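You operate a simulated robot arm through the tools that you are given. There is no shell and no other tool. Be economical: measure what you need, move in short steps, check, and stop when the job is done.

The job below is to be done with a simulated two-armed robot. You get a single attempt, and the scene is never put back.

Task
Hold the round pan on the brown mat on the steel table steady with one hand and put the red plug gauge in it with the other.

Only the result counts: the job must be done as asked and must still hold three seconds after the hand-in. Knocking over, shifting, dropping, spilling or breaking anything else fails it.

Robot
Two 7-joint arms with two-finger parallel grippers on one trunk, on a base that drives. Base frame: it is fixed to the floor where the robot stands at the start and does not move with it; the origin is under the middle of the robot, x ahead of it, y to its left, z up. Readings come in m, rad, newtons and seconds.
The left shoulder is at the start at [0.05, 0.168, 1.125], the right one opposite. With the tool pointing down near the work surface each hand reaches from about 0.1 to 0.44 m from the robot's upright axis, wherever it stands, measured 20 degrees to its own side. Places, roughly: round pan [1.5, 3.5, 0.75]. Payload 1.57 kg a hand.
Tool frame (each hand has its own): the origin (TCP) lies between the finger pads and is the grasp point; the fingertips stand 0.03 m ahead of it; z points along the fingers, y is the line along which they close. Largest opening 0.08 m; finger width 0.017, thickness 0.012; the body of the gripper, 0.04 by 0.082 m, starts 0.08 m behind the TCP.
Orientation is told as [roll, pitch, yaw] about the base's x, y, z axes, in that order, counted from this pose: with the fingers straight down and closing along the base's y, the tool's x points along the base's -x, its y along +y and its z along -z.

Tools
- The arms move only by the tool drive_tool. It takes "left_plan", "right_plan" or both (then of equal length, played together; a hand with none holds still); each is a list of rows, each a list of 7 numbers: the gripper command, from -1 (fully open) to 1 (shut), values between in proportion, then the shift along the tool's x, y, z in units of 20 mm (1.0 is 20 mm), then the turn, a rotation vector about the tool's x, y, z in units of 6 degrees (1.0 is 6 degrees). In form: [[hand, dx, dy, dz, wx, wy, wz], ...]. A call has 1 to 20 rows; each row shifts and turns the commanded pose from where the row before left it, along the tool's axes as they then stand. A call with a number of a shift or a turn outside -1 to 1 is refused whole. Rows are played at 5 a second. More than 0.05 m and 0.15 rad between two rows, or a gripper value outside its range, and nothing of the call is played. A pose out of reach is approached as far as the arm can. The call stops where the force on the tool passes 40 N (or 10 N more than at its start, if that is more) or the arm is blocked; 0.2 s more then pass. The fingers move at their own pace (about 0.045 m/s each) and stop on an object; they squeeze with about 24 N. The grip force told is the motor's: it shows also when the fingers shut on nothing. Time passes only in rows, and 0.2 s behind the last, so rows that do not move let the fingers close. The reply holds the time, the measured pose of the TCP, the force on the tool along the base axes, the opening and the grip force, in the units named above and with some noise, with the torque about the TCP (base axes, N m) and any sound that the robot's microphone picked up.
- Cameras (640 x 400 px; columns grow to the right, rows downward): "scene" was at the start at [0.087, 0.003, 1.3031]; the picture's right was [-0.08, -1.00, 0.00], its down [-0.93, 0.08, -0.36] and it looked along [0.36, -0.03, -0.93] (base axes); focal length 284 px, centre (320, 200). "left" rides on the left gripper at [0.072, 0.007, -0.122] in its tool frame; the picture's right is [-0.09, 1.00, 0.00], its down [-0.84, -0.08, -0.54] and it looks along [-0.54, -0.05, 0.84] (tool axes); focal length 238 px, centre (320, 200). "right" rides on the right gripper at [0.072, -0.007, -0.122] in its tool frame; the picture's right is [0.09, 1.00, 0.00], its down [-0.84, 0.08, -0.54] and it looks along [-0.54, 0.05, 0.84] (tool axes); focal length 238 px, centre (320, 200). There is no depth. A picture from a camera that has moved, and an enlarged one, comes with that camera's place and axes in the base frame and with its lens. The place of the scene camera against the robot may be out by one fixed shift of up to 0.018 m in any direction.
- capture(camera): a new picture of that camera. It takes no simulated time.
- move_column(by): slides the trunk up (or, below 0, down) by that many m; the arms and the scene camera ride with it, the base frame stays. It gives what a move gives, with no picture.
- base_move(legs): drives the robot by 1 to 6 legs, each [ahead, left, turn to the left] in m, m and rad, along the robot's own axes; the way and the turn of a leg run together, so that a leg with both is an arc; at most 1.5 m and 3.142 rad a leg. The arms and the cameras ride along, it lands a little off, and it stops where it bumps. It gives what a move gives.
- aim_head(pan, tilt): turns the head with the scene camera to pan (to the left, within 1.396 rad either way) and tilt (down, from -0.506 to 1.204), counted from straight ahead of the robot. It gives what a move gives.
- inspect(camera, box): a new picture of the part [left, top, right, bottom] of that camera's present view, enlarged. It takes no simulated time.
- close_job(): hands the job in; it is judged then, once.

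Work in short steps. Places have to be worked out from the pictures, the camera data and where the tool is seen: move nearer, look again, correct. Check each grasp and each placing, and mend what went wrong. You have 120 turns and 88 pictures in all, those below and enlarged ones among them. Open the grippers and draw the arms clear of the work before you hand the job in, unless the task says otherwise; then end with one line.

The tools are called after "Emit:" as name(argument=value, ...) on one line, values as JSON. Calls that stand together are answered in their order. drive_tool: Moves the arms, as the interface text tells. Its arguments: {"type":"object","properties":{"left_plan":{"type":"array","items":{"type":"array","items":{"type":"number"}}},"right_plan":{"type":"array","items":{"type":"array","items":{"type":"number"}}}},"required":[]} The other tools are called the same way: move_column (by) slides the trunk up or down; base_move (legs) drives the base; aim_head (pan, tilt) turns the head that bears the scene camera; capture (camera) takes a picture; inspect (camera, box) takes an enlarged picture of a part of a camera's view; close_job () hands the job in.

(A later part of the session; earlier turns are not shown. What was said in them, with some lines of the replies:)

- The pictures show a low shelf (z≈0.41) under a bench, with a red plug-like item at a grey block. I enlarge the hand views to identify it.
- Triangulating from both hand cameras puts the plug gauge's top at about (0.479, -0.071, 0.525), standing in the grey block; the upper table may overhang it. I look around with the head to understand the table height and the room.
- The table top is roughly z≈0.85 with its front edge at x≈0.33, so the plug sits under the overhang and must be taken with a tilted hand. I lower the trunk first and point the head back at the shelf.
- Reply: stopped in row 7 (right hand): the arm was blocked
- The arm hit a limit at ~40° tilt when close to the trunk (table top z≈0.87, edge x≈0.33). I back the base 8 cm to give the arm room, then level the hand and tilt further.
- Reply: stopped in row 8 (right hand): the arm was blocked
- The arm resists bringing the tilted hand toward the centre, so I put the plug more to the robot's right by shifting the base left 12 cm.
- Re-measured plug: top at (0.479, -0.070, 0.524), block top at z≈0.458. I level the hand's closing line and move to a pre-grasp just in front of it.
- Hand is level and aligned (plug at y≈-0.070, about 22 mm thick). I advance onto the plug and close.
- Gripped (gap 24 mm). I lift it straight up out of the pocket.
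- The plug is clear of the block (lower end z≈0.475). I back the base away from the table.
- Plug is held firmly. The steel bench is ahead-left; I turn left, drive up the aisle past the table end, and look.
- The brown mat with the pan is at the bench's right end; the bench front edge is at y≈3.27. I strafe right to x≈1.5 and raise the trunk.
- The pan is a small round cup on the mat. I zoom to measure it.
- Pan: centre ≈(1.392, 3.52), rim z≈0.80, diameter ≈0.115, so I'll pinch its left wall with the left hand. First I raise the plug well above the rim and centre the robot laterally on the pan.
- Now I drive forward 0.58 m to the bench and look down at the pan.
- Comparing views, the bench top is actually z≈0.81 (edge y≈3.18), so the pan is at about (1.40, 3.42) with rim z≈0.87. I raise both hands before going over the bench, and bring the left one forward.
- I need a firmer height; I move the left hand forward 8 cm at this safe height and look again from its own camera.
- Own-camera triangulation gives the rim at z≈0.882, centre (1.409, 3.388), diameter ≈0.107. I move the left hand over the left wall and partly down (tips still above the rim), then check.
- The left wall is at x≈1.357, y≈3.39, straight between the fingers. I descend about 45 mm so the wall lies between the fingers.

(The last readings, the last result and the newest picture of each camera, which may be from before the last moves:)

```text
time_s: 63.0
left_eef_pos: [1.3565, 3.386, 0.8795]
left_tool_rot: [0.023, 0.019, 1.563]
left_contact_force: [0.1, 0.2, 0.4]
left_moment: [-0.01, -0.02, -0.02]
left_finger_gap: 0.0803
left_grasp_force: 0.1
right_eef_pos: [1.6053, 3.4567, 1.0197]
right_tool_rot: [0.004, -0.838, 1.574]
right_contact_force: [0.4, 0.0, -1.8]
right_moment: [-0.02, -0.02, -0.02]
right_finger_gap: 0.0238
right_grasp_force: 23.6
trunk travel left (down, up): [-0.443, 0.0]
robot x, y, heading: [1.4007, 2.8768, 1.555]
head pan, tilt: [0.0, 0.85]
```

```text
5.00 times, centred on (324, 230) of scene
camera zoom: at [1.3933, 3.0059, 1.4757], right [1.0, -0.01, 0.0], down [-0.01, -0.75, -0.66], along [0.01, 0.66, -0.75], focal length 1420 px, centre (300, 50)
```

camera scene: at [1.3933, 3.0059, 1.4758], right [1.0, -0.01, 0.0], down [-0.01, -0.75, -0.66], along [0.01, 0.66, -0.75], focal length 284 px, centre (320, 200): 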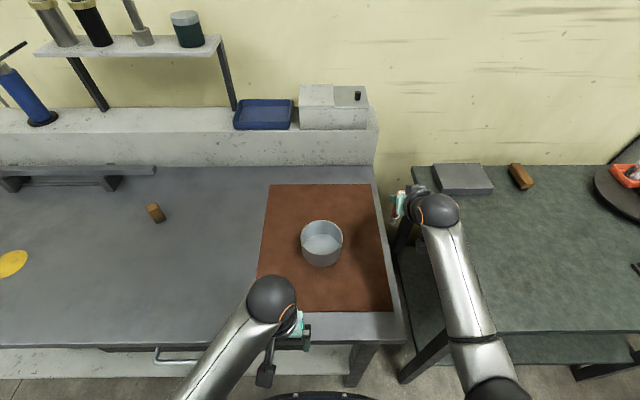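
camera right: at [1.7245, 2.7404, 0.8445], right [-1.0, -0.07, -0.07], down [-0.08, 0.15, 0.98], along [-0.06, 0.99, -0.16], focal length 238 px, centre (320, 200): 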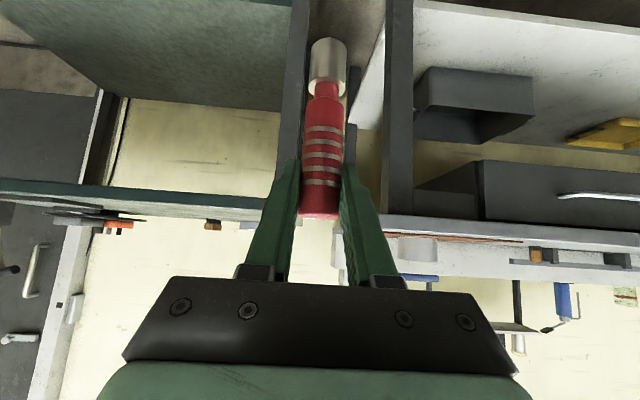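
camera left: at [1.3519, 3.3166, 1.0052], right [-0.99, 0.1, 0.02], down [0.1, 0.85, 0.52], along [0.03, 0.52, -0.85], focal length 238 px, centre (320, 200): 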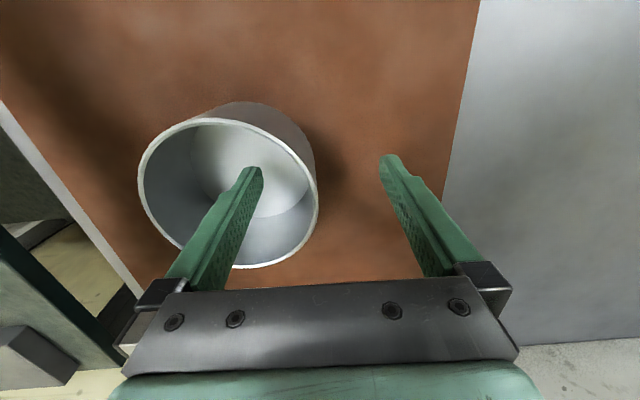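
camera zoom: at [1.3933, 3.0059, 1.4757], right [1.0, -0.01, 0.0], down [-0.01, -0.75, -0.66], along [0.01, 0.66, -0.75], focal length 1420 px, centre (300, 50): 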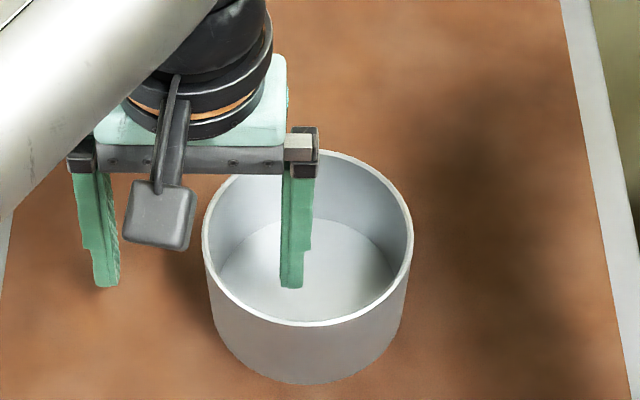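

The wall is centred between the fingers, which reach ~30 mm below the rim. I close the left gripper on the wall.

Emit:
drive_tool(left_plan=[[1, 0, 0, 0, 0, 0, 0], [1, 0, 0, 0, 0, 0, 0], [1, 0, 0, 0, 0, 0, 0], [1, 0, 0, 0, 0, 0, 0], [1, 0, 0, 0, 0, 0, 0], [1, 0, 0, 0, 0, 0, 0]])

Emit:
capture(camera="left")

Emit:
inspect(camera="scene", box=[260, 190, 388, 270])

```text
time_s: 64.3
left_eef_pos: [1.3574, 3.386, 0.8825]
left_tool_rot: [0.024, 0.02, 1.562]
left_contact_force: [3.9, 0.4, 3.7]
left_moment: [-0.01, -0.76, -0.03]
left_finger_gap: 0.0072
left_grasp_force: 23.8
right_eef_pos: [1.6048, 3.4556, 1.0187]
right_tool_rot: [0.003, -0.839, 1.571]
right_contact_force: [-0.8, 0.2, -2.2]
right_moment: [-0.03, 0.03, -0.02]
right_finger_gap: 0.0233
right_grasp_force: 24.0
trunk travel left (down, up): [-0.443, 0.0]
robot x, y, heading: [1.4, 2.88, 1.554]
head pan, tilt: [0.0, 0.85]
```

```text
55 pictures are left
camera left: at [1.3529, 3.3162, 1.0061], right [-0.99, 0.1, 0.02], down [0.1, 0.85, 0.52], along [0.04, 0.52, -0.85], focal length 238 px, centre (320, 200)
```

left: 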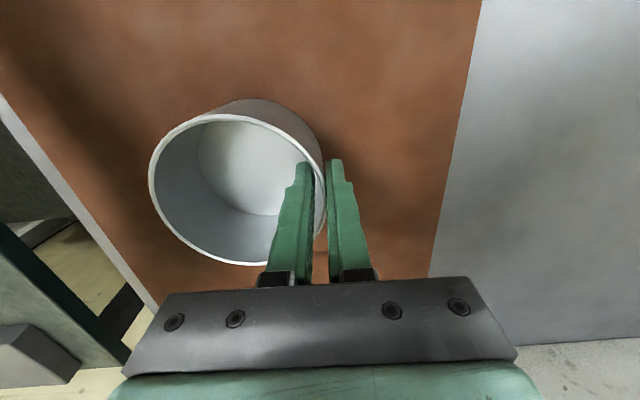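

```text
5.00 times, centred on (324, 230) of scene
camera zoom: at [1.3936, 3.0054, 1.4759], right [1.0, -0.01, 0.0], down [-0.01, -0.75, -0.66], along [0.01, 0.66, -0.75], focal length 1420 px, centre (300, 50)
```

zoom: 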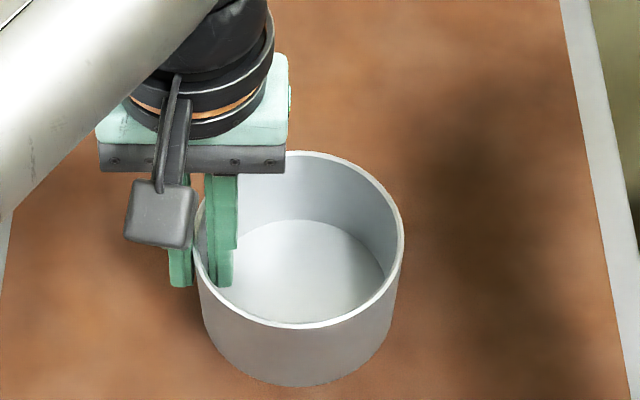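

The pan is held (shifted only ~5 mm, centre now ≈(1.406, 3.384)). I yaw the right hand ~29° leftward about the plug axis so it approaches clear of the left hand.

Emit:
drive_tool(right_plan=[[1, 0, 0, 0, -0.59, 0, -0.53], [1, 0, 0, 0, -0.59, 0, -0.53], [1, 0, 0, 0, -0.59, 0, -0.53], [1, 0, 0, 0, -0.59, 0, -0.53], [1, 0, 0, 0, -0.59, 0, -0.53], [1, 0, 0, 0, -0.59, 0, -0.53]])

Emit:
capture(camera="scene")

Emit:
capture(camera="right")

```text
time_s: 65.8
left_eef_pos: [1.3585, 3.3843, 0.8806]
left_tool_rot: [0.024, 0.021, 1.563]
left_contact_force: [7.7, 0.4, 4.8]
left_moment: [0.1, -1.07, -0.05]
left_finger_gap: 0.0074
left_grasp_force: 24.3
right_eef_pos: [1.6049, 3.455, 1.0192]
right_tool_rot: [0.002, -0.839, 2.072]
right_contact_force: [-0.3, -0.9, -2.0]
right_moment: [0.01, -0.01, 0.0]
right_finger_gap: 0.0236
right_grasp_force: 24.1
trunk travel left (down, up): [-0.443, 0.0]
robot x, y, heading: [1.4005, 2.875, 1.563]
head pan, tilt: [0.0, 0.85]
```

```text
53 pictures are left
camera scene: at [1.3941, 3.0054, 1.4758], right [1.0, -0.01, 0.0], down [-0.01, -0.75, -0.66], along [0.01, 0.66, -0.75], focal length 284 px, centre (320, 200)
```

scene: 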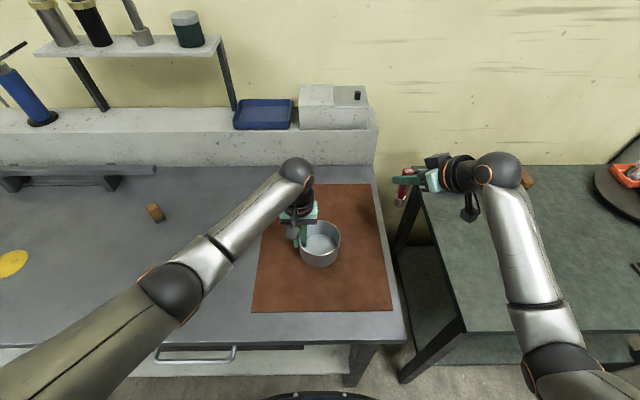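

```text
52 pictures are left
camera right: at [1.6789, 3.337, 1.0482], right [-0.84, -0.53, -0.07], down [-0.14, 0.1, 0.99], along [-0.52, 0.84, -0.16], focal length 238 px, centre (320, 200)
```

right: 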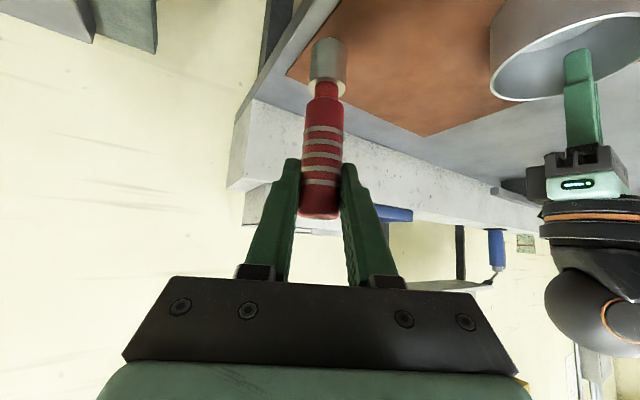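

The left hand carries a growing side load (7.7 N), i.e. it isn't quite centred on the wall; I ease it 3 mm toward +x to relieve it.

Emit:
drive_tool(left_plan=[[1, 0, -0.15, 0, 0, 0, 0], [1, 0, 0, 0, 0, 0, 0]])

Emit:
inspect(camera="scene", box=[260, 190, 388, 270])

```text
time_s: 66.3
left_eef_pos: [1.3578, 3.3855, 0.8809]
left_tool_rot: [0.029, 0.02, 1.565]
left_contact_force: [-3.4, -0.7, 9.4]
left_moment: [0.16, -0.72, -0.16]
left_finger_gap: 0.0071
left_grasp_force: 24.6
right_eef_pos: [1.6037, 3.4542, 1.0215]
right_tool_rot: [0.002, -0.839, 2.072]
right_contact_force: [0.8, 0.4, -1.5]
right_moment: [0.02, -0.02, -0.03]
right_finger_gap: 0.0235
right_grasp_force: 23.7
trunk travel left (down, up): [-0.443, 0.0]
robot x, y, heading: [1.3992, 2.8791, 1.558]
head pan, tilt: [0.0, 0.85]
```

```text
5.00 times, centred on (324, 230) of scene
camera zoom: at [1.3927, 3.0048, 1.4759], right [1.0, -0.01, 0.0], down [-0.01, -0.75, -0.66], along [0.01, 0.66, -0.75], focal length 1420 px, centre (300, 50)
```

zoom: 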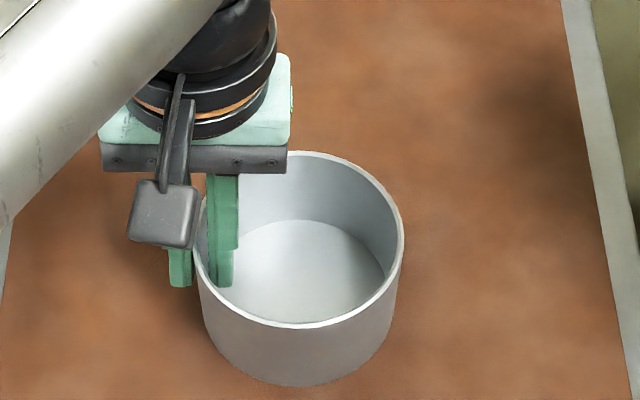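

With the yaw the right fingertips would crowd the left gripper body, so I undo it and instead come in straight, aiming for the right half of the pan (x≈1.432). Stage one stops at x≈1.50.

Emit:
drive_tool(right_plan=[[1, 0, 0, 0, 0.59, 0, 0.53], [1, 0, 0, 0, 0.59, 0, 0.53], [1, 0, 0, 0, 0.59, 0, 0.53], [1, 0, 0, 0, 0.59, 0, 0.53], [1, 0, 0, 0, 0.59, 0, 0.53], [1, 0, 0, 0, 0.59, 0, 0.53], [1, 0.61, 0.87, -0.24, 0, 0, 0], [1, 0.61, 0.87, -0.24, 0, 0, 0], [1, 0.61, 0.87, -0.24, 0, 0, 0], [1, 0.61, 0.87, -0.24, 0, 0, 0], [1, 0.61, 0.87, -0.24, 0, 0, 0], [1, 0.61, 0.87, -0.24, 0, 0, 0]])

Emit:
capture(camera="right")

Emit:
inspect(camera="scene", box=[240, 150, 432, 270])

```text
time_s: 69.0
left_eef_pos: [1.3584, 3.3845, 0.8825]
left_tool_rot: [0.026, 0.02, 1.563]
left_contact_force: [-12.8, -2.1, 12.6]
left_moment: [-0.04, -0.62, -0.08]
left_finger_gap: 0.0072
left_grasp_force: 24.0
right_eef_pos: [1.5009, 3.3843, 0.9853]
right_tool_rot: [0.001, -0.84, 1.574]
right_contact_force: [0.3, 0.4, -2.5]
right_moment: [-0.01, -0.01, 0.0]
right_finger_gap: 0.0235
right_grasp_force: 23.7
trunk travel left (down, up): [-0.443, 0.0]
robot x, y, heading: [1.4016, 2.8786, 1.561]
head pan, tilt: [0.0, 0.85]
```

```text
50 pictures are left
camera right: at [1.5075, 3.2461, 1.0144], right [-1.0, -0.06, -0.07], down [-0.08, 0.15, 0.98], along [-0.05, 0.99, -0.16], focal length 238 px, centre (320, 200)
```

right: 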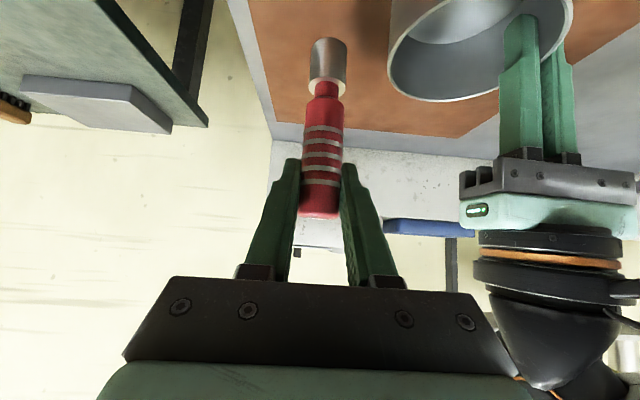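

```text
3.33 times, centred on (336, 210) of scene
camera zoom: at [1.3918, 3.0045, 1.4759], right [1.0, -0.01, 0.0], down [-0.01, -0.75, -0.66], along [0.01, 0.66, -0.75], focal length 946 px, centre (267, 167)
```

zoom: 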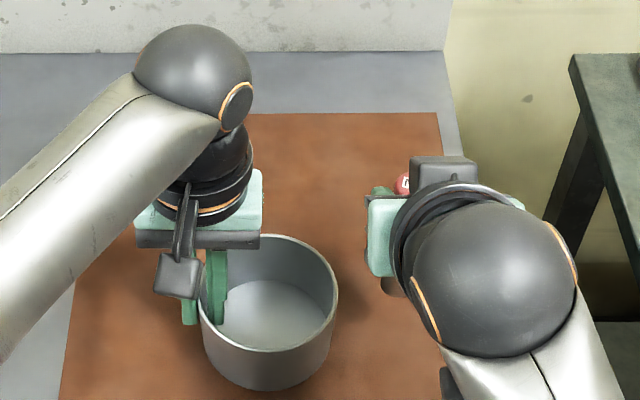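

The left hand now shows -12.8/+12.6 N, so my correction slightly overshot and its commanded height is ~3 mm low; I back it off a little.

Emit:
drive_tool(left_plan=[[1, 0, 0.05, -0.1, 0, 0, 0], [1, 0, 0, 0, 0, 0, 0], [1, 0, 0, 0, 0, 0, 0]])

```text
time_s: 69.8
left_eef_pos: [1.3599, 3.3854, 0.8829]
left_tool_rot: [0.023, 0.023, 1.562]
left_contact_force: [-1.1, -1.1, 7.6]
left_moment: [0.03, -0.74, -0.05]
left_finger_gap: 0.0064
left_grasp_force: 24.0
right_eef_pos: [1.5004, 3.3853, 0.9851]
right_tool_rot: [0.003, -0.838, 1.571]
right_contact_force: [0.1, -1.0, -1.9]
right_moment: [0.0, -0.04, 0.0]
right_finger_gap: 0.0236
right_grasp_force: 24.3
trunk travel left (down, up): [-0.443, 0.0]
robot x, y, heading: [1.4052, 2.8803, 1.563]
head pan, tilt: [0.0, 0.85]
```

Left loads are down to a few newtons. I raise the plug 12 mm for rim clearance, then shift left to x≈1.432 over the right half of the pan.

Emit:
drive_tool(right_plan=[[1, -0.45, 0, -0.4, 0, 0, 0], [1, 0, 0.85, 0, 0, 0, 0], [1, 0, 0.85, 0, 0, 0, 0], [1, 0, 0.85, 0, 0, 0, 0], [1, 0, 0.85, 0, 0, 0, 0]])

Emit:
capture(camera="right")

Emit:
capture(camera="left")

Emit:
inspect(camera="scene", box=[240, 150, 432, 270])

```text
time_s: 70.8
left_eef_pos: [1.3591, 3.3849, 0.8846]
left_tool_rot: [0.019, 0.018, 1.56]
left_contact_force: [-1.7, -1.6, 6.5]
left_moment: [-0.03, -0.65, -0.14]
left_finger_gap: 0.0061
left_grasp_force: 23.9
right_eef_pos: [1.5119, 3.3891, 0.9715]
right_tool_rot: [-0.233, -0.823, 1.711]
right_contact_force: [0.2, -0.3, -2.5]
right_moment: [-0.07, 0.01, -0.01]
right_finger_gap: 0.0233
right_grasp_force: 23.8
trunk travel left (down, up): [-0.443, 0.0]
robot x, y, heading: [1.4002, 2.88, 1.561]
head pan, tilt: [0.0, 0.85]
stopped in row 5 (right hand): the arm was blocked; the commanded pose is now the measured one
```

```text
48 pictures are left
camera right: at [1.5098, 3.251, 1.0005], right [-0.97, -0.03, -0.22], down [-0.23, 0.17, 0.96], along [0.01, 0.99, -0.17], focal length 238 px, centre (320, 200)
```

right: 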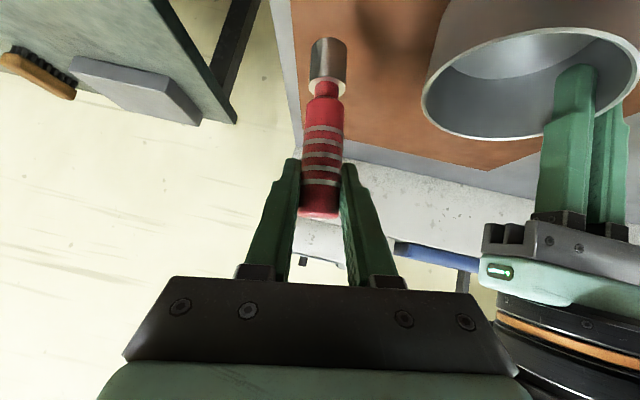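

```text
47 pictures are left
camera left: at [1.3546, 3.3162, 1.0088], right [-0.99, 0.1, 0.02], down [0.1, 0.85, 0.52], along [0.04, 0.52, -0.85], focal length 238 px, centre (320, 200)
```

left: 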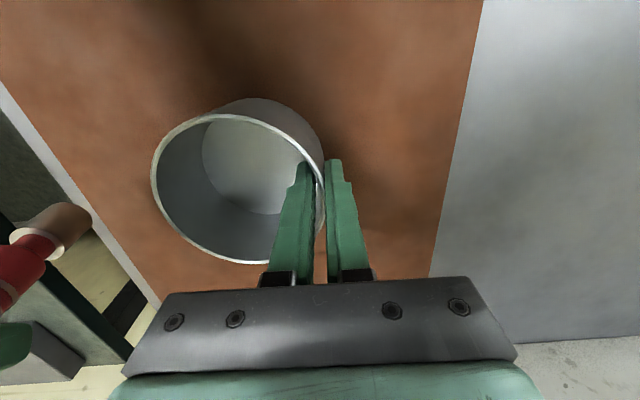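

```text
3.33 times, centred on (336, 210) of scene
camera zoom: at [1.3929, 3.0051, 1.4758], right [1.0, -0.01, 0.0], down [-0.01, -0.75, -0.66], along [0.01, 0.66, -0.75], focal length 946 px, centre (267, 167)
```

zoom: 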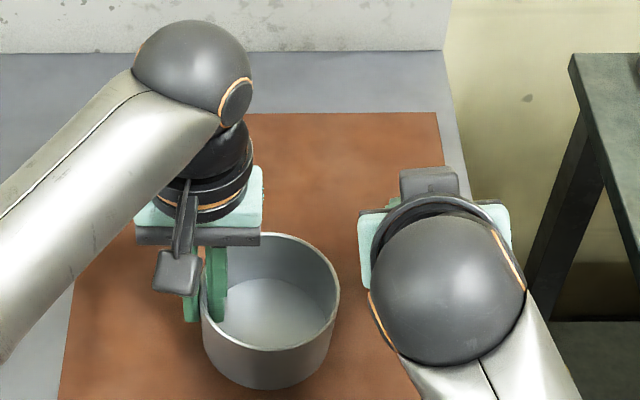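

The right arm hits its joint limit coming straight in near the centre line, so I need the yawed approach after all. I move back right a bit, re-level, and yaw ~29° again.

Emit:
drive_tool(right_plan=[[1, 0, -0.4, 0, -0.34, 0, 0.38], [1, 0, -0.4, 0, -0.34, 0, 0.38], [1, 0, -0.2, 0, -0.34, 0, 0.38], [1, -0.3, 0, -0.27, -0.59, 0, -0.53], [1, -0.3, 0, -0.27, -0.59, 0, -0.53], [1, -0.3, 0, -0.27, -0.59, 0, -0.53], [1, 0, 0, 0, -0.59, 0, -0.53], [1, 0, 0, 0, -0.59, 0, -0.53], [1, 0, 0, 0, -0.59, 0, -0.53]])

```text
time_s: 72.8
left_eef_pos: [1.3589, 3.3847, 0.8836]
left_tool_rot: [0.022, 0.022, 1.561]
left_contact_force: [1.3, -0.9, 6.5]
left_moment: [0.03, -0.81, -0.12]
left_finger_gap: 0.0061
left_grasp_force: 24.0
right_eef_pos: [1.5304, 3.3893, 0.9983]
right_tool_rot: [0.007, -0.842, 2.032]
right_contact_force: [-0.1, 0.2, -2.2]
right_moment: [-0.01, -0.01, -0.02]
right_finger_gap: 0.0235
right_grasp_force: 24.7
trunk travel left (down, up): [-0.443, 0.0]
robot x, y, heading: [1.4036, 2.8781, 1.558]
head pan, tilt: [0.0, 0.85]
```

Leveled at the wanted yaw. I move toward the pan to x≈1.46 and check that the arm tracks.

Emit:
drive_tool(right_plan=[[1, -0.26, 0.78, 0.29, 0, 0, 0], [1, -0.26, 0.78, 0.29, 0, 0, 0], [1, -0.26, 0.78, 0.29, 0, 0, 0], [1, -0.26, 0.78, 0.29, 0, 0, 0]])

Emit:
capture(camera="right")

```text
time_s: 73.8
left_eef_pos: [1.3592, 3.3847, 0.8839]
left_tool_rot: [0.024, 0.021, 1.563]
left_contact_force: [0.7, -1.7, 6.1]
left_moment: [0.0, -0.78, -0.15]
left_finger_gap: 0.0064
left_grasp_force: 23.9
right_eef_pos: [1.4616, 3.3887, 0.9987]
right_tool_rot: [0.006, -0.839, 2.03]
right_contact_force: [-0.4, -0.5, -1.6]
right_moment: [-0.05, 0.03, 0.02]
right_finger_gap: 0.0233
right_grasp_force: 24.5
trunk travel left (down, up): [-0.443, 0.0]
robot x, y, heading: [1.3977, 2.8764, 1.557]
head pan, tilt: [0.0, 0.85]
```

```text
45 pictures are left
camera right: at [1.5297, 3.2678, 1.0265], right [-0.86, -0.5, -0.06], down [-0.14, 0.11, 0.99], along [-0.49, 0.86, -0.16], focal length 238 px, centre (320, 200)
```

right: 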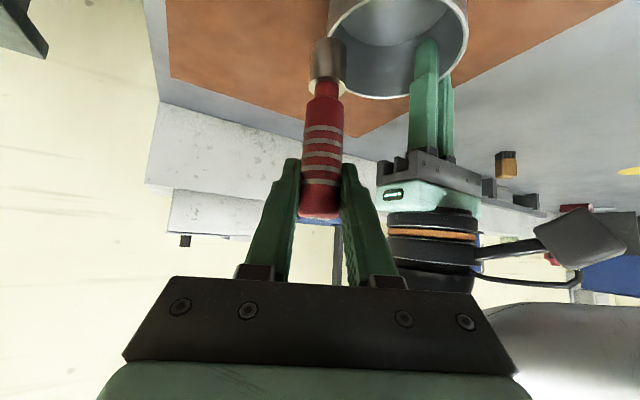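

Tracking fine. I shift the last 24 mm so the plug stands over the pan's right half.

Emit:
drive_tool(right_plan=[[1, -0.15, 0.56, 0.165, 0, 0, 0], [1, -0.15, 0.56, 0.165, 0, 0, 0]])

Emit:
capture(camera="right")

Emit:
capture(camera="left")

```text
time_s: 74.4
left_eef_pos: [1.3602, 3.385, 0.883]
left_tool_rot: [0.022, 0.021, 1.563]
left_contact_force: [1.0, -0.2, 6.0]
left_moment: [0.0, -0.79, -0.12]
left_finger_gap: 0.0062
left_grasp_force: 24.0
right_eef_pos: [1.4375, 3.3875, 0.9983]
right_tool_rot: [0.007, -0.839, 2.032]
right_contact_force: [-0.1, 0.0, -1.2]
right_moment: [-0.02, -0.03, -0.02]
right_finger_gap: 0.0236
right_grasp_force: 23.8
trunk travel left (down, up): [-0.443, 0.0]
robot x, y, heading: [1.4028, 2.8798, 1.555]
head pan, tilt: [0.0, 0.85]
```

```text
44 pictures are left
camera right: at [1.5059, 3.2655, 1.0265], right [-0.86, -0.5, -0.06], down [-0.13, 0.11, 0.99], along [-0.49, 0.86, -0.16], focal length 238 px, centre (320, 200)
```

right: 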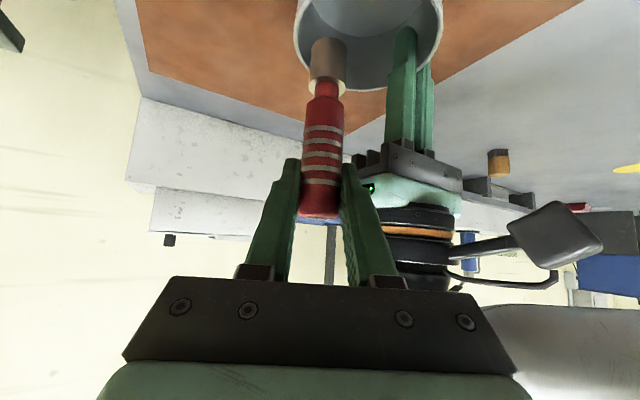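

```text
43 pictures are left
camera left: at [1.3545, 3.316, 1.0078], right [-0.99, 0.1, 0.02], down [0.1, 0.85, 0.52], along [0.04, 0.52, -0.85], focal length 238 px, centre (320, 200)
```

left: 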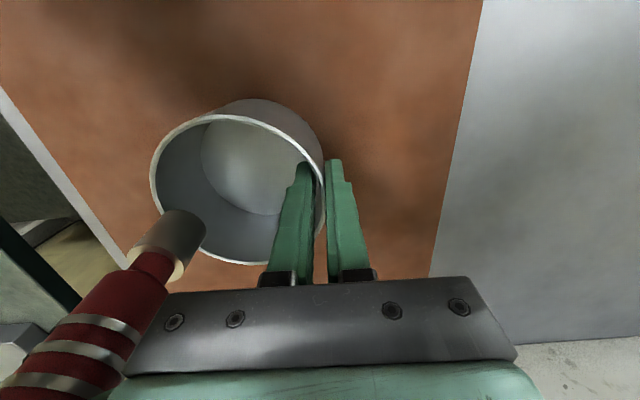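

Plug's lower end is at (1.434, 3.387, 0.907), ~10 mm inside the right inner wall, with clearance to the left hand. I lower it 65 mm straight down.

Emit:
drive_tool(right_plan=[[1, 0.37, 0, 0.335, 0, 0, 0], [1, 0.37, 0, 0.335, 0, 0, 0], [1, 0.37, 0, 0.335, 0, 0, 0], [1, 0.37, 0, 0.335, 0, 0, 0], [1, 0.37, 0, 0.335, 0, 0, 0], [1, 0.37, 0, 0.335, 0, 0, 0], [1, 0.18, 0, 0.167, 0, 0, 0]])

Emit:
capture(camera="right")

Emit:
capture(camera="left")

```text
time_s: 76.0
left_eef_pos: [1.3586, 3.3846, 0.8842]
left_tool_rot: [0.023, 0.02, 1.56]
left_contact_force: [1.7, -1.1, 6.1]
left_moment: [0.01, -0.81, -0.12]
left_finger_gap: 0.0063
left_grasp_force: 23.6
right_eef_pos: [1.436, 3.3869, 0.9334]
right_tool_rot: [0.004, -0.839, 2.031]
right_contact_force: [0.3, 0.0, -1.6]
right_moment: [-0.01, -0.05, 0.04]
right_finger_gap: 0.0236
right_grasp_force: 23.8
trunk travel left (down, up): [-0.443, 0.0]
robot x, y, heading: [1.3998, 2.8822, 1.559]
head pan, tilt: [0.0, 0.85]
```

```text
42 pictures are left
camera right: at [1.5056, 3.266, 0.9621], right [-0.86, -0.5, -0.06], down [-0.13, 0.11, 0.99], along [-0.49, 0.86, -0.16], focal length 238 px, centre (320, 200)
```

right: 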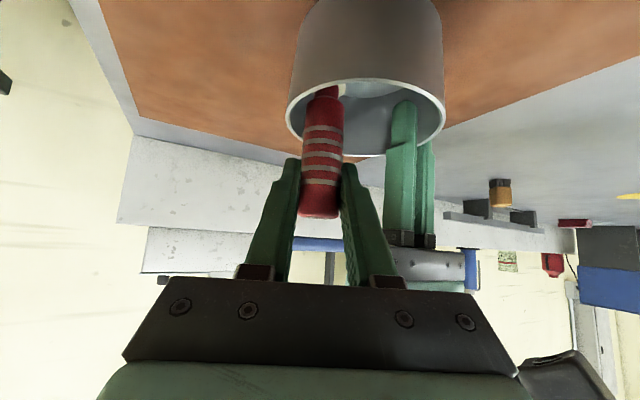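

```text
41 pictures are left
camera left: at [1.3545, 3.316, 1.0079], right [-0.99, 0.1, 0.02], down [0.1, 0.85, 0.52], along [0.04, 0.52, -0.85], focal length 238 px, centre (320, 200)
```

left: 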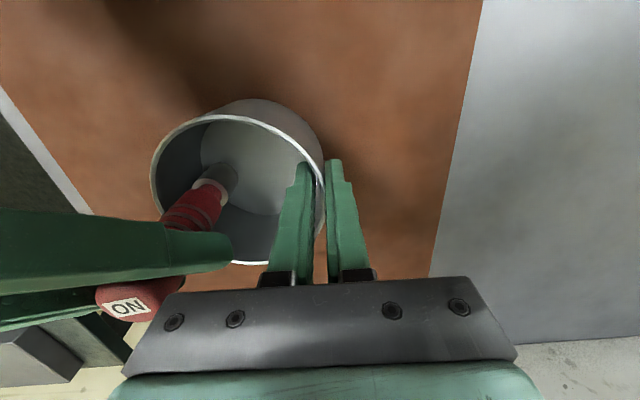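

The plug is inside with its end near the floor. I lower in 3 mm steps watching the force.

Emit:
drive_tool(right_plan=[[1, 0.11, 0, 0.1, 0, 0, 0], [1, 0.11, 0, 0.1, 0, 0, 0], [1, 0.11, 0, 0.1, 0, 0, 0]])

```text
time_s: 76.8
left_eef_pos: [1.3593, 3.3837, 0.883]
left_tool_rot: [0.024, 0.018, 1.563]
left_contact_force: [2.5, 2.0, 0.4]
left_moment: [0.09, -0.72, -0.05]
left_finger_gap: 0.006
left_grasp_force: 24.3
right_eef_pos: [1.4374, 3.3872, 0.9287]
right_tool_rot: [0.005, -0.849, 2.031]
right_contact_force: [2.1, -3.5, 15.6]
right_moment: [-0.35, -0.1, 0.05]
right_finger_gap: 0.0236
right_grasp_force: 24.0
trunk travel left (down, up): [-0.443, 0.0]
robot x, y, heading: [1.3971, 2.878, 1.561]
head pan, tilt: [0.0, 0.85]
```

Contact with the pan floor (15 N). I ease up 4 mm, then open the right gripper partially (to ~44 mm, to stay clear of the left fingers).

Emit:
drive_tool(right_plan=[[1, -0.13, 0, -0.12, 0, 0, 0], [1, 0, 0, 0, 0, 0, 0]])

```text
time_s: 77.4
left_eef_pos: [1.3592, 3.3855, 0.8847]
left_tool_rot: [0.022, 0.023, 1.562]
left_contact_force: [1.2, -2.1, 3.3]
left_moment: [-0.03, -0.81, -0.12]
left_finger_gap: 0.0059
left_grasp_force: 24.0
right_eef_pos: [1.437, 3.387, 0.9286]
right_tool_rot: [0.006, -0.841, 2.03]
right_contact_force: [-0.3, 3.1, 7.5]
right_moment: [0.34, 0.18, -0.02]
right_finger_gap: 0.0233
right_grasp_force: 24.1
trunk travel left (down, up): [-0.443, 0.0]
robot x, y, heading: [1.4003, 2.877, 1.561]
head pan, tilt: [0.0, 0.85]
```

Light contact now; opening partially.

Emit:
drive_tool(right_plan=[[0.2, 0, 0, 0, 0, 0, 0], [0, 0, 0, 0, 0, 0, 0], [-0.1, 0, 0, 0, 0, 0, 0], [-0.1, 0, 0, 0, 0, 0, 0]])

Emit:
capture(camera="left")

Emit:
capture(camera="right")

```text
time_s: 78.4
left_eef_pos: [1.3584, 3.3847, 0.884]
left_tool_rot: [0.022, 0.02, 1.563]
left_contact_force: [0.5, -1.8, 5.6]
left_moment: [0.03, -0.81, -0.11]
left_finger_gap: 0.0056
left_grasp_force: 24.1
right_eef_pos: [1.4372, 3.3872, 0.9277]
right_tool_rot: [0.006, -0.839, 2.03]
right_contact_force: [-0.5, 0.1, 0.4]
right_moment: [-0.01, 0.01, 0.01]
right_finger_gap: 0.0443
right_grasp_force: 0.0
trunk travel left (down, up): [-0.443, 0.0]
robot x, y, heading: [1.3997, 2.8791, 1.56]
head pan, tilt: [0.0, 0.85]
```

```text
40 pictures are left
camera left: at [1.3545, 3.3159, 1.008], right [-0.99, 0.1, 0.02], down [0.1, 0.85, 0.52], along [0.04, 0.52, -0.85], focal length 238 px, centre (320, 200)
```

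left: 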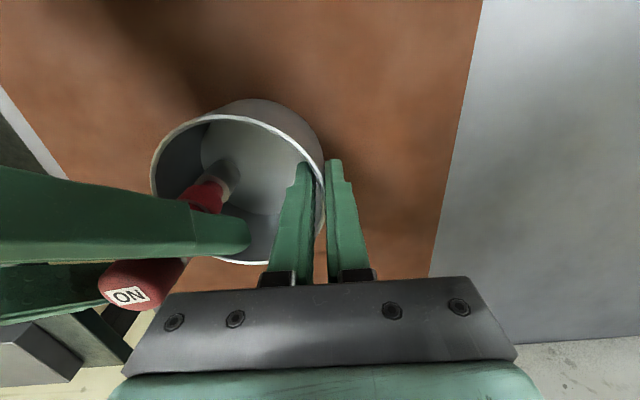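

```text
39 pictures are left
camera right: at [1.5055, 3.2658, 0.9567], right [-0.86, -0.5, -0.06], down [-0.13, 0.11, 0.99], along [-0.49, 0.86, -0.16], focal length 238 px, centre (320, 200)
```

right: 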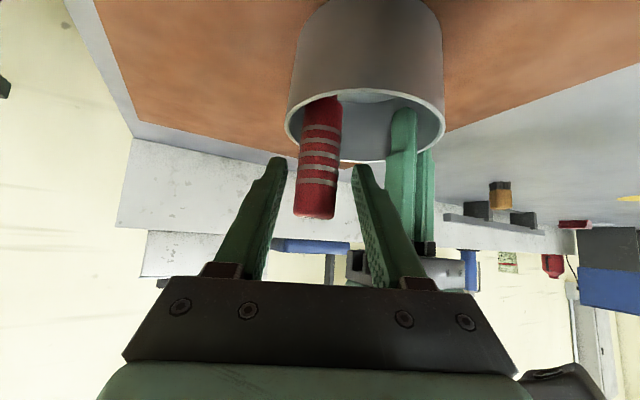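

The plug stands free in the pan. I retract the right hand along its own axis.

Emit:
drive_tool(right_plan=[[-0.1, 0, 0, -0.5, 0, 0, 0], [-0.1, 0, 0, -0.8, 0, 0, 0], [-0.1, 0, 0, -0.9, 0, 0, 0], [-0.1, 0, 0, -0.9, 0, 0, 0], [-0.1, 0, -0.8, -0.5, 0, 0, 0], [-0.1, 0, -0.8, -0.5, 0, 0, 0], [-0.1, 0, -0.8, -0.5, 0, 0, 0]])

Emit:
capture(camera="left")

Emit:
capture(camera="scene")

```text
time_s: 80.0
left_eef_pos: [1.3594, 3.3837, 0.8833]
left_tool_rot: [0.022, 0.018, 1.563]
left_contact_force: [0.5, -0.5, 6.8]
left_moment: [0.02, -0.8, -0.15]
left_finger_gap: 0.006
left_grasp_force: 23.8
right_eef_pos: [1.5122, 3.3469, 0.9893]
right_tool_rot: [0.007, -0.842, 2.033]
right_contact_force: [0.1, 0.3, -0.1]
right_moment: [0.03, -0.03, 0.02]
right_finger_gap: 0.0442
right_grasp_force: 0.0
trunk travel left (down, up): [-0.443, 0.0]
robot x, y, heading: [1.4028, 2.882, 1.559]
head pan, tilt: [0.0, 0.85]
```

```text
38 pictures are left
camera left: at [1.3545, 3.3158, 1.008], right [-0.99, 0.1, 0.02], down [0.1, 0.85, 0.52], along [0.04, 0.52, -0.85], focal length 238 px, centre (320, 200)
```

left: 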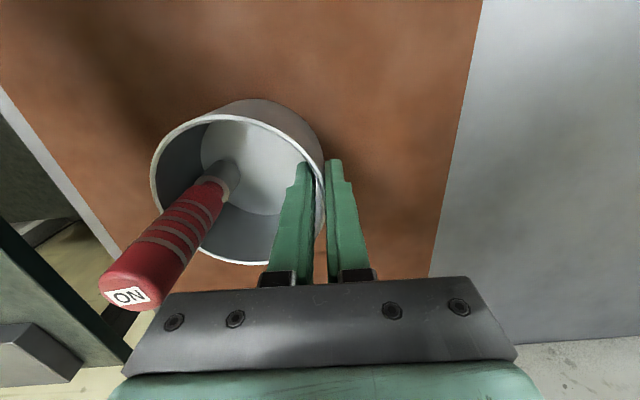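

```text
37 pictures are left
camera scene: at [1.3934, 3.0048, 1.4759], right [1.0, -0.01, 0.0], down [-0.01, -0.75, -0.66], along [0.01, 0.66, -0.75], focal length 284 px, centre (320, 200)
```

scene: 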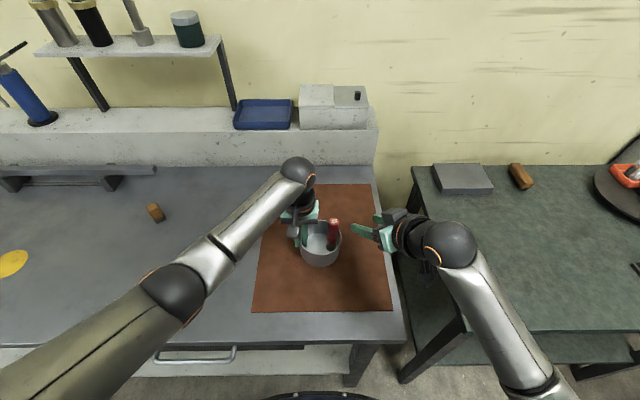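

Plug stands in the pan and the right hand is clear. I ease the left hand's downward load, then open it just enough (~30 mm) to release the wall without touching the plug.

Emit:
drive_tool(left_plan=[[1, 0, 0, -0.08, 0, 0, 0], [1, 0, 0, 0, 0, 0, 0], [0.7, 0, 0, 0, 0, 0, 0], [0.5, 0, 0, 0, 0, 0, 0], [0.3, 0, 0, 0, 0, 0, 0], [0.3, 0, 0, 0, 0, 0, 0]])

Emit:
capture(camera="left")

```text
time_s: 81.4
left_eef_pos: [1.3601, 3.3854, 0.8851]
left_tool_rot: [0.022, 0.021, 1.564]
left_contact_force: [0.7, -0.5, 0.0]
left_moment: [-0.02, 0.01, 0.02]
left_finger_gap: 0.0278
left_grasp_force: 0.0
right_eef_pos: [1.5108, 3.3468, 0.9889]
right_tool_rot: [0.007, -0.84, 2.03]
right_contact_force: [-0.3, 0.2, -0.5]
right_moment: [-0.02, -0.02, -0.01]
right_finger_gap: 0.0441
right_grasp_force: 0.0
trunk travel left (down, up): [-0.443, 0.0]
robot x, y, heading: [1.3992, 2.8814, 1.553]
head pan, tilt: [0.0, 0.85]
```

```text
36 pictures are left
camera left: at [1.3544, 3.3163, 1.0091], right [-0.99, 0.1, 0.02], down [0.1, 0.85, 0.52], along [0.04, 0.52, -0.85], focal length 238 px, centre (320, 200)
```

left: 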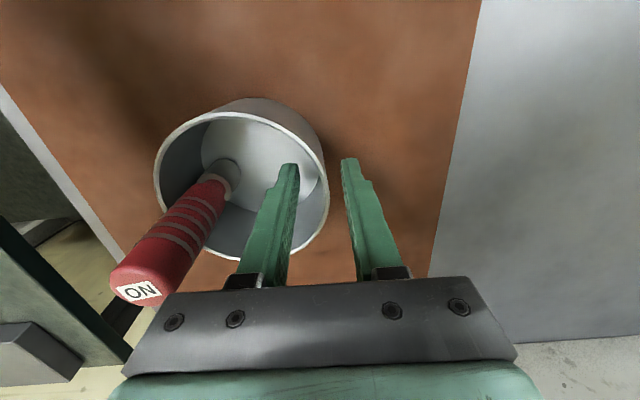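

Wall is free and the plug still stands. I lift the left hand straight up and draw it back; the right hand moves back too.

Emit:
drive_tool(left_plan=[[0.3, 0, 0, -0.8, 0, 0, 0], [0.3, 0, 0, -1, 0, 0, 0], [0.3, 0, 0, -1, 0, 0, 0], [0.3, 0, 0, -1, 0, 0, 0], [0.3, 0, 0.5, -0.8, 0, 0, 0], [0.3, 1, 0.5, 0, 0, 0, 0], [0.3, 1, 0.5, 0, 0, 0, 0], [0.3, 1, 0.5, 0, 0, 0, 0], [0.3, 1, 0, 0, 0, 0, 0], [-1, 1, 0, 0, 0, 0, 0], [-1, 1, 0, 0, 0, 0, 0]], right_plan=[[-0.1, 0, -0.6, -0.6, 0, 0, 0], [-0.1, 0, -0.6, -0.6, 0, 0, 0], [-0.1, 0, -0.6, -0.6, 0, 0, 0], [-0.1, 0, -0.6, -0.6, 0, 0, 0], [-0.1, 0, 0, 0, 0, 0, 0], [-0.1, 0, 0, 0, 0, 0, 0], [-0.1, 0, 0, 0, 0, 0, 0], [-0.1, 0, 0, 0, 0, 0, 0], [-1, 0, 0, 0, 0, 0, 0], [-1, 0, 0, 0, 0, 0, 0], [-1, 0, 0, 0, 0, 0, 0]])

Emit:
inspect(camera="scene", box=[220, 150, 444, 290])

```text
time_s: 83.8
left_eef_pos: [1.32, 3.2671, 0.9798]
left_tool_rot: [0.023, 0.022, 1.565]
left_contact_force: [0.2, 0.0, -0.2]
left_moment: [-0.01, 0.0, 0.0]
left_finger_gap: 0.0795
left_grasp_force: 0.4
right_eef_pos: [1.5702, 3.3376, 1.0217]
right_tool_rot: [0.008, -0.84, 2.029]
right_contact_force: [-0.3, -0.1, -0.5]
right_moment: [0.03, -0.04, 0.01]
right_finger_gap: 0.0799
right_grasp_force: 0.0
trunk travel left (down, up): [-0.443, 0.0]
robot x, y, heading: [1.3978, 2.8814, 1.559]
head pan, tilt: [0.0, 0.85]
```

```text
2.86 times, centred on (332, 220) of scene
camera zoom: at [1.3932, 3.0054, 1.4758], right [1.0, -0.01, 0.0], down [-0.01, -0.75, -0.66], along [0.01, 0.66, -0.75], focal length 811 px, centre (286, 143)
```

zoom: 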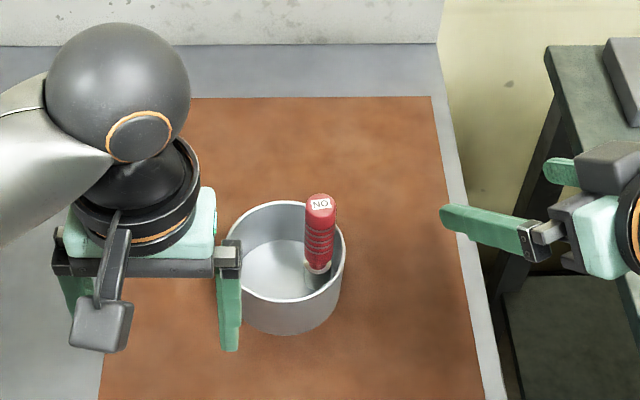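

The plug stands in the pan on the mat and both hands are open and clear. I back the base off a bit for margin and take a last look.

Emit:
base_move(legs=[[-0.25, 0, 0]])

Emit:
inspect(camera="scene", box=[220, 60, 444, 200])

```text
time_s: 85.6
left_eef_pos: [1.3181, 3.0174, 0.9797]
left_tool_rot: [0.022, 0.019, 1.562]
left_contact_force: [-0.4, -1.0, -0.4]
left_moment: [0.02, -0.02, 0.01]
left_finger_gap: 0.0802
left_grasp_force: 0.2
right_eef_pos: [1.5676, 3.0885, 1.0219]
right_tool_rot: [0.008, -0.842, 2.029]
right_contact_force: [0.3, 0.2, 0.3]
right_moment: [-0.02, 0.02, 0.02]
right_finger_gap: 0.0799
right_grasp_force: 0.0
trunk travel left (down, up): [-0.443, 0.0]
robot x, y, heading: [1.3957, 2.6336, 1.555]
head pan, tilt: [0.0, 0.85]
```

```text
2.86 times, centred on (332, 130) of scene
camera zoom: at [1.3905, 2.7562, 1.4759], right [1.0, -0.01, 0.0], down [-0.01, -0.75, -0.66], along [0.01, 0.66, -0.75], focal length 811 px, centre (286, 400)
```

zoom: 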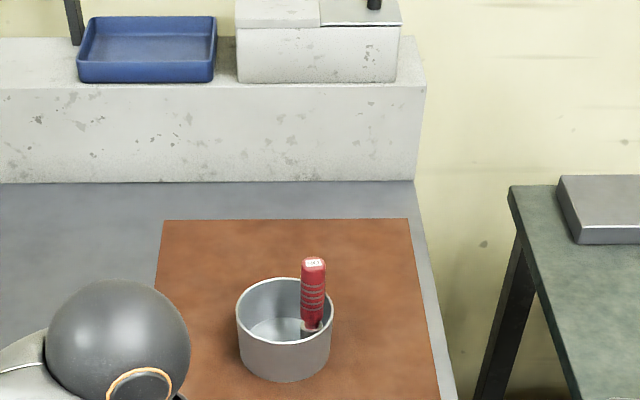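

The plug stands stable in the pan and the arms are clear; I hand in.

Emit:
close_job()

```text
The job is handed in.
```

The red plug gauge is standing upright in the round pan on the brown mat. I held the pan's wall with the left hand while the right hand set the gauge in; the pan moved about 5 mm when gripped, and both grippers are now open and clear.
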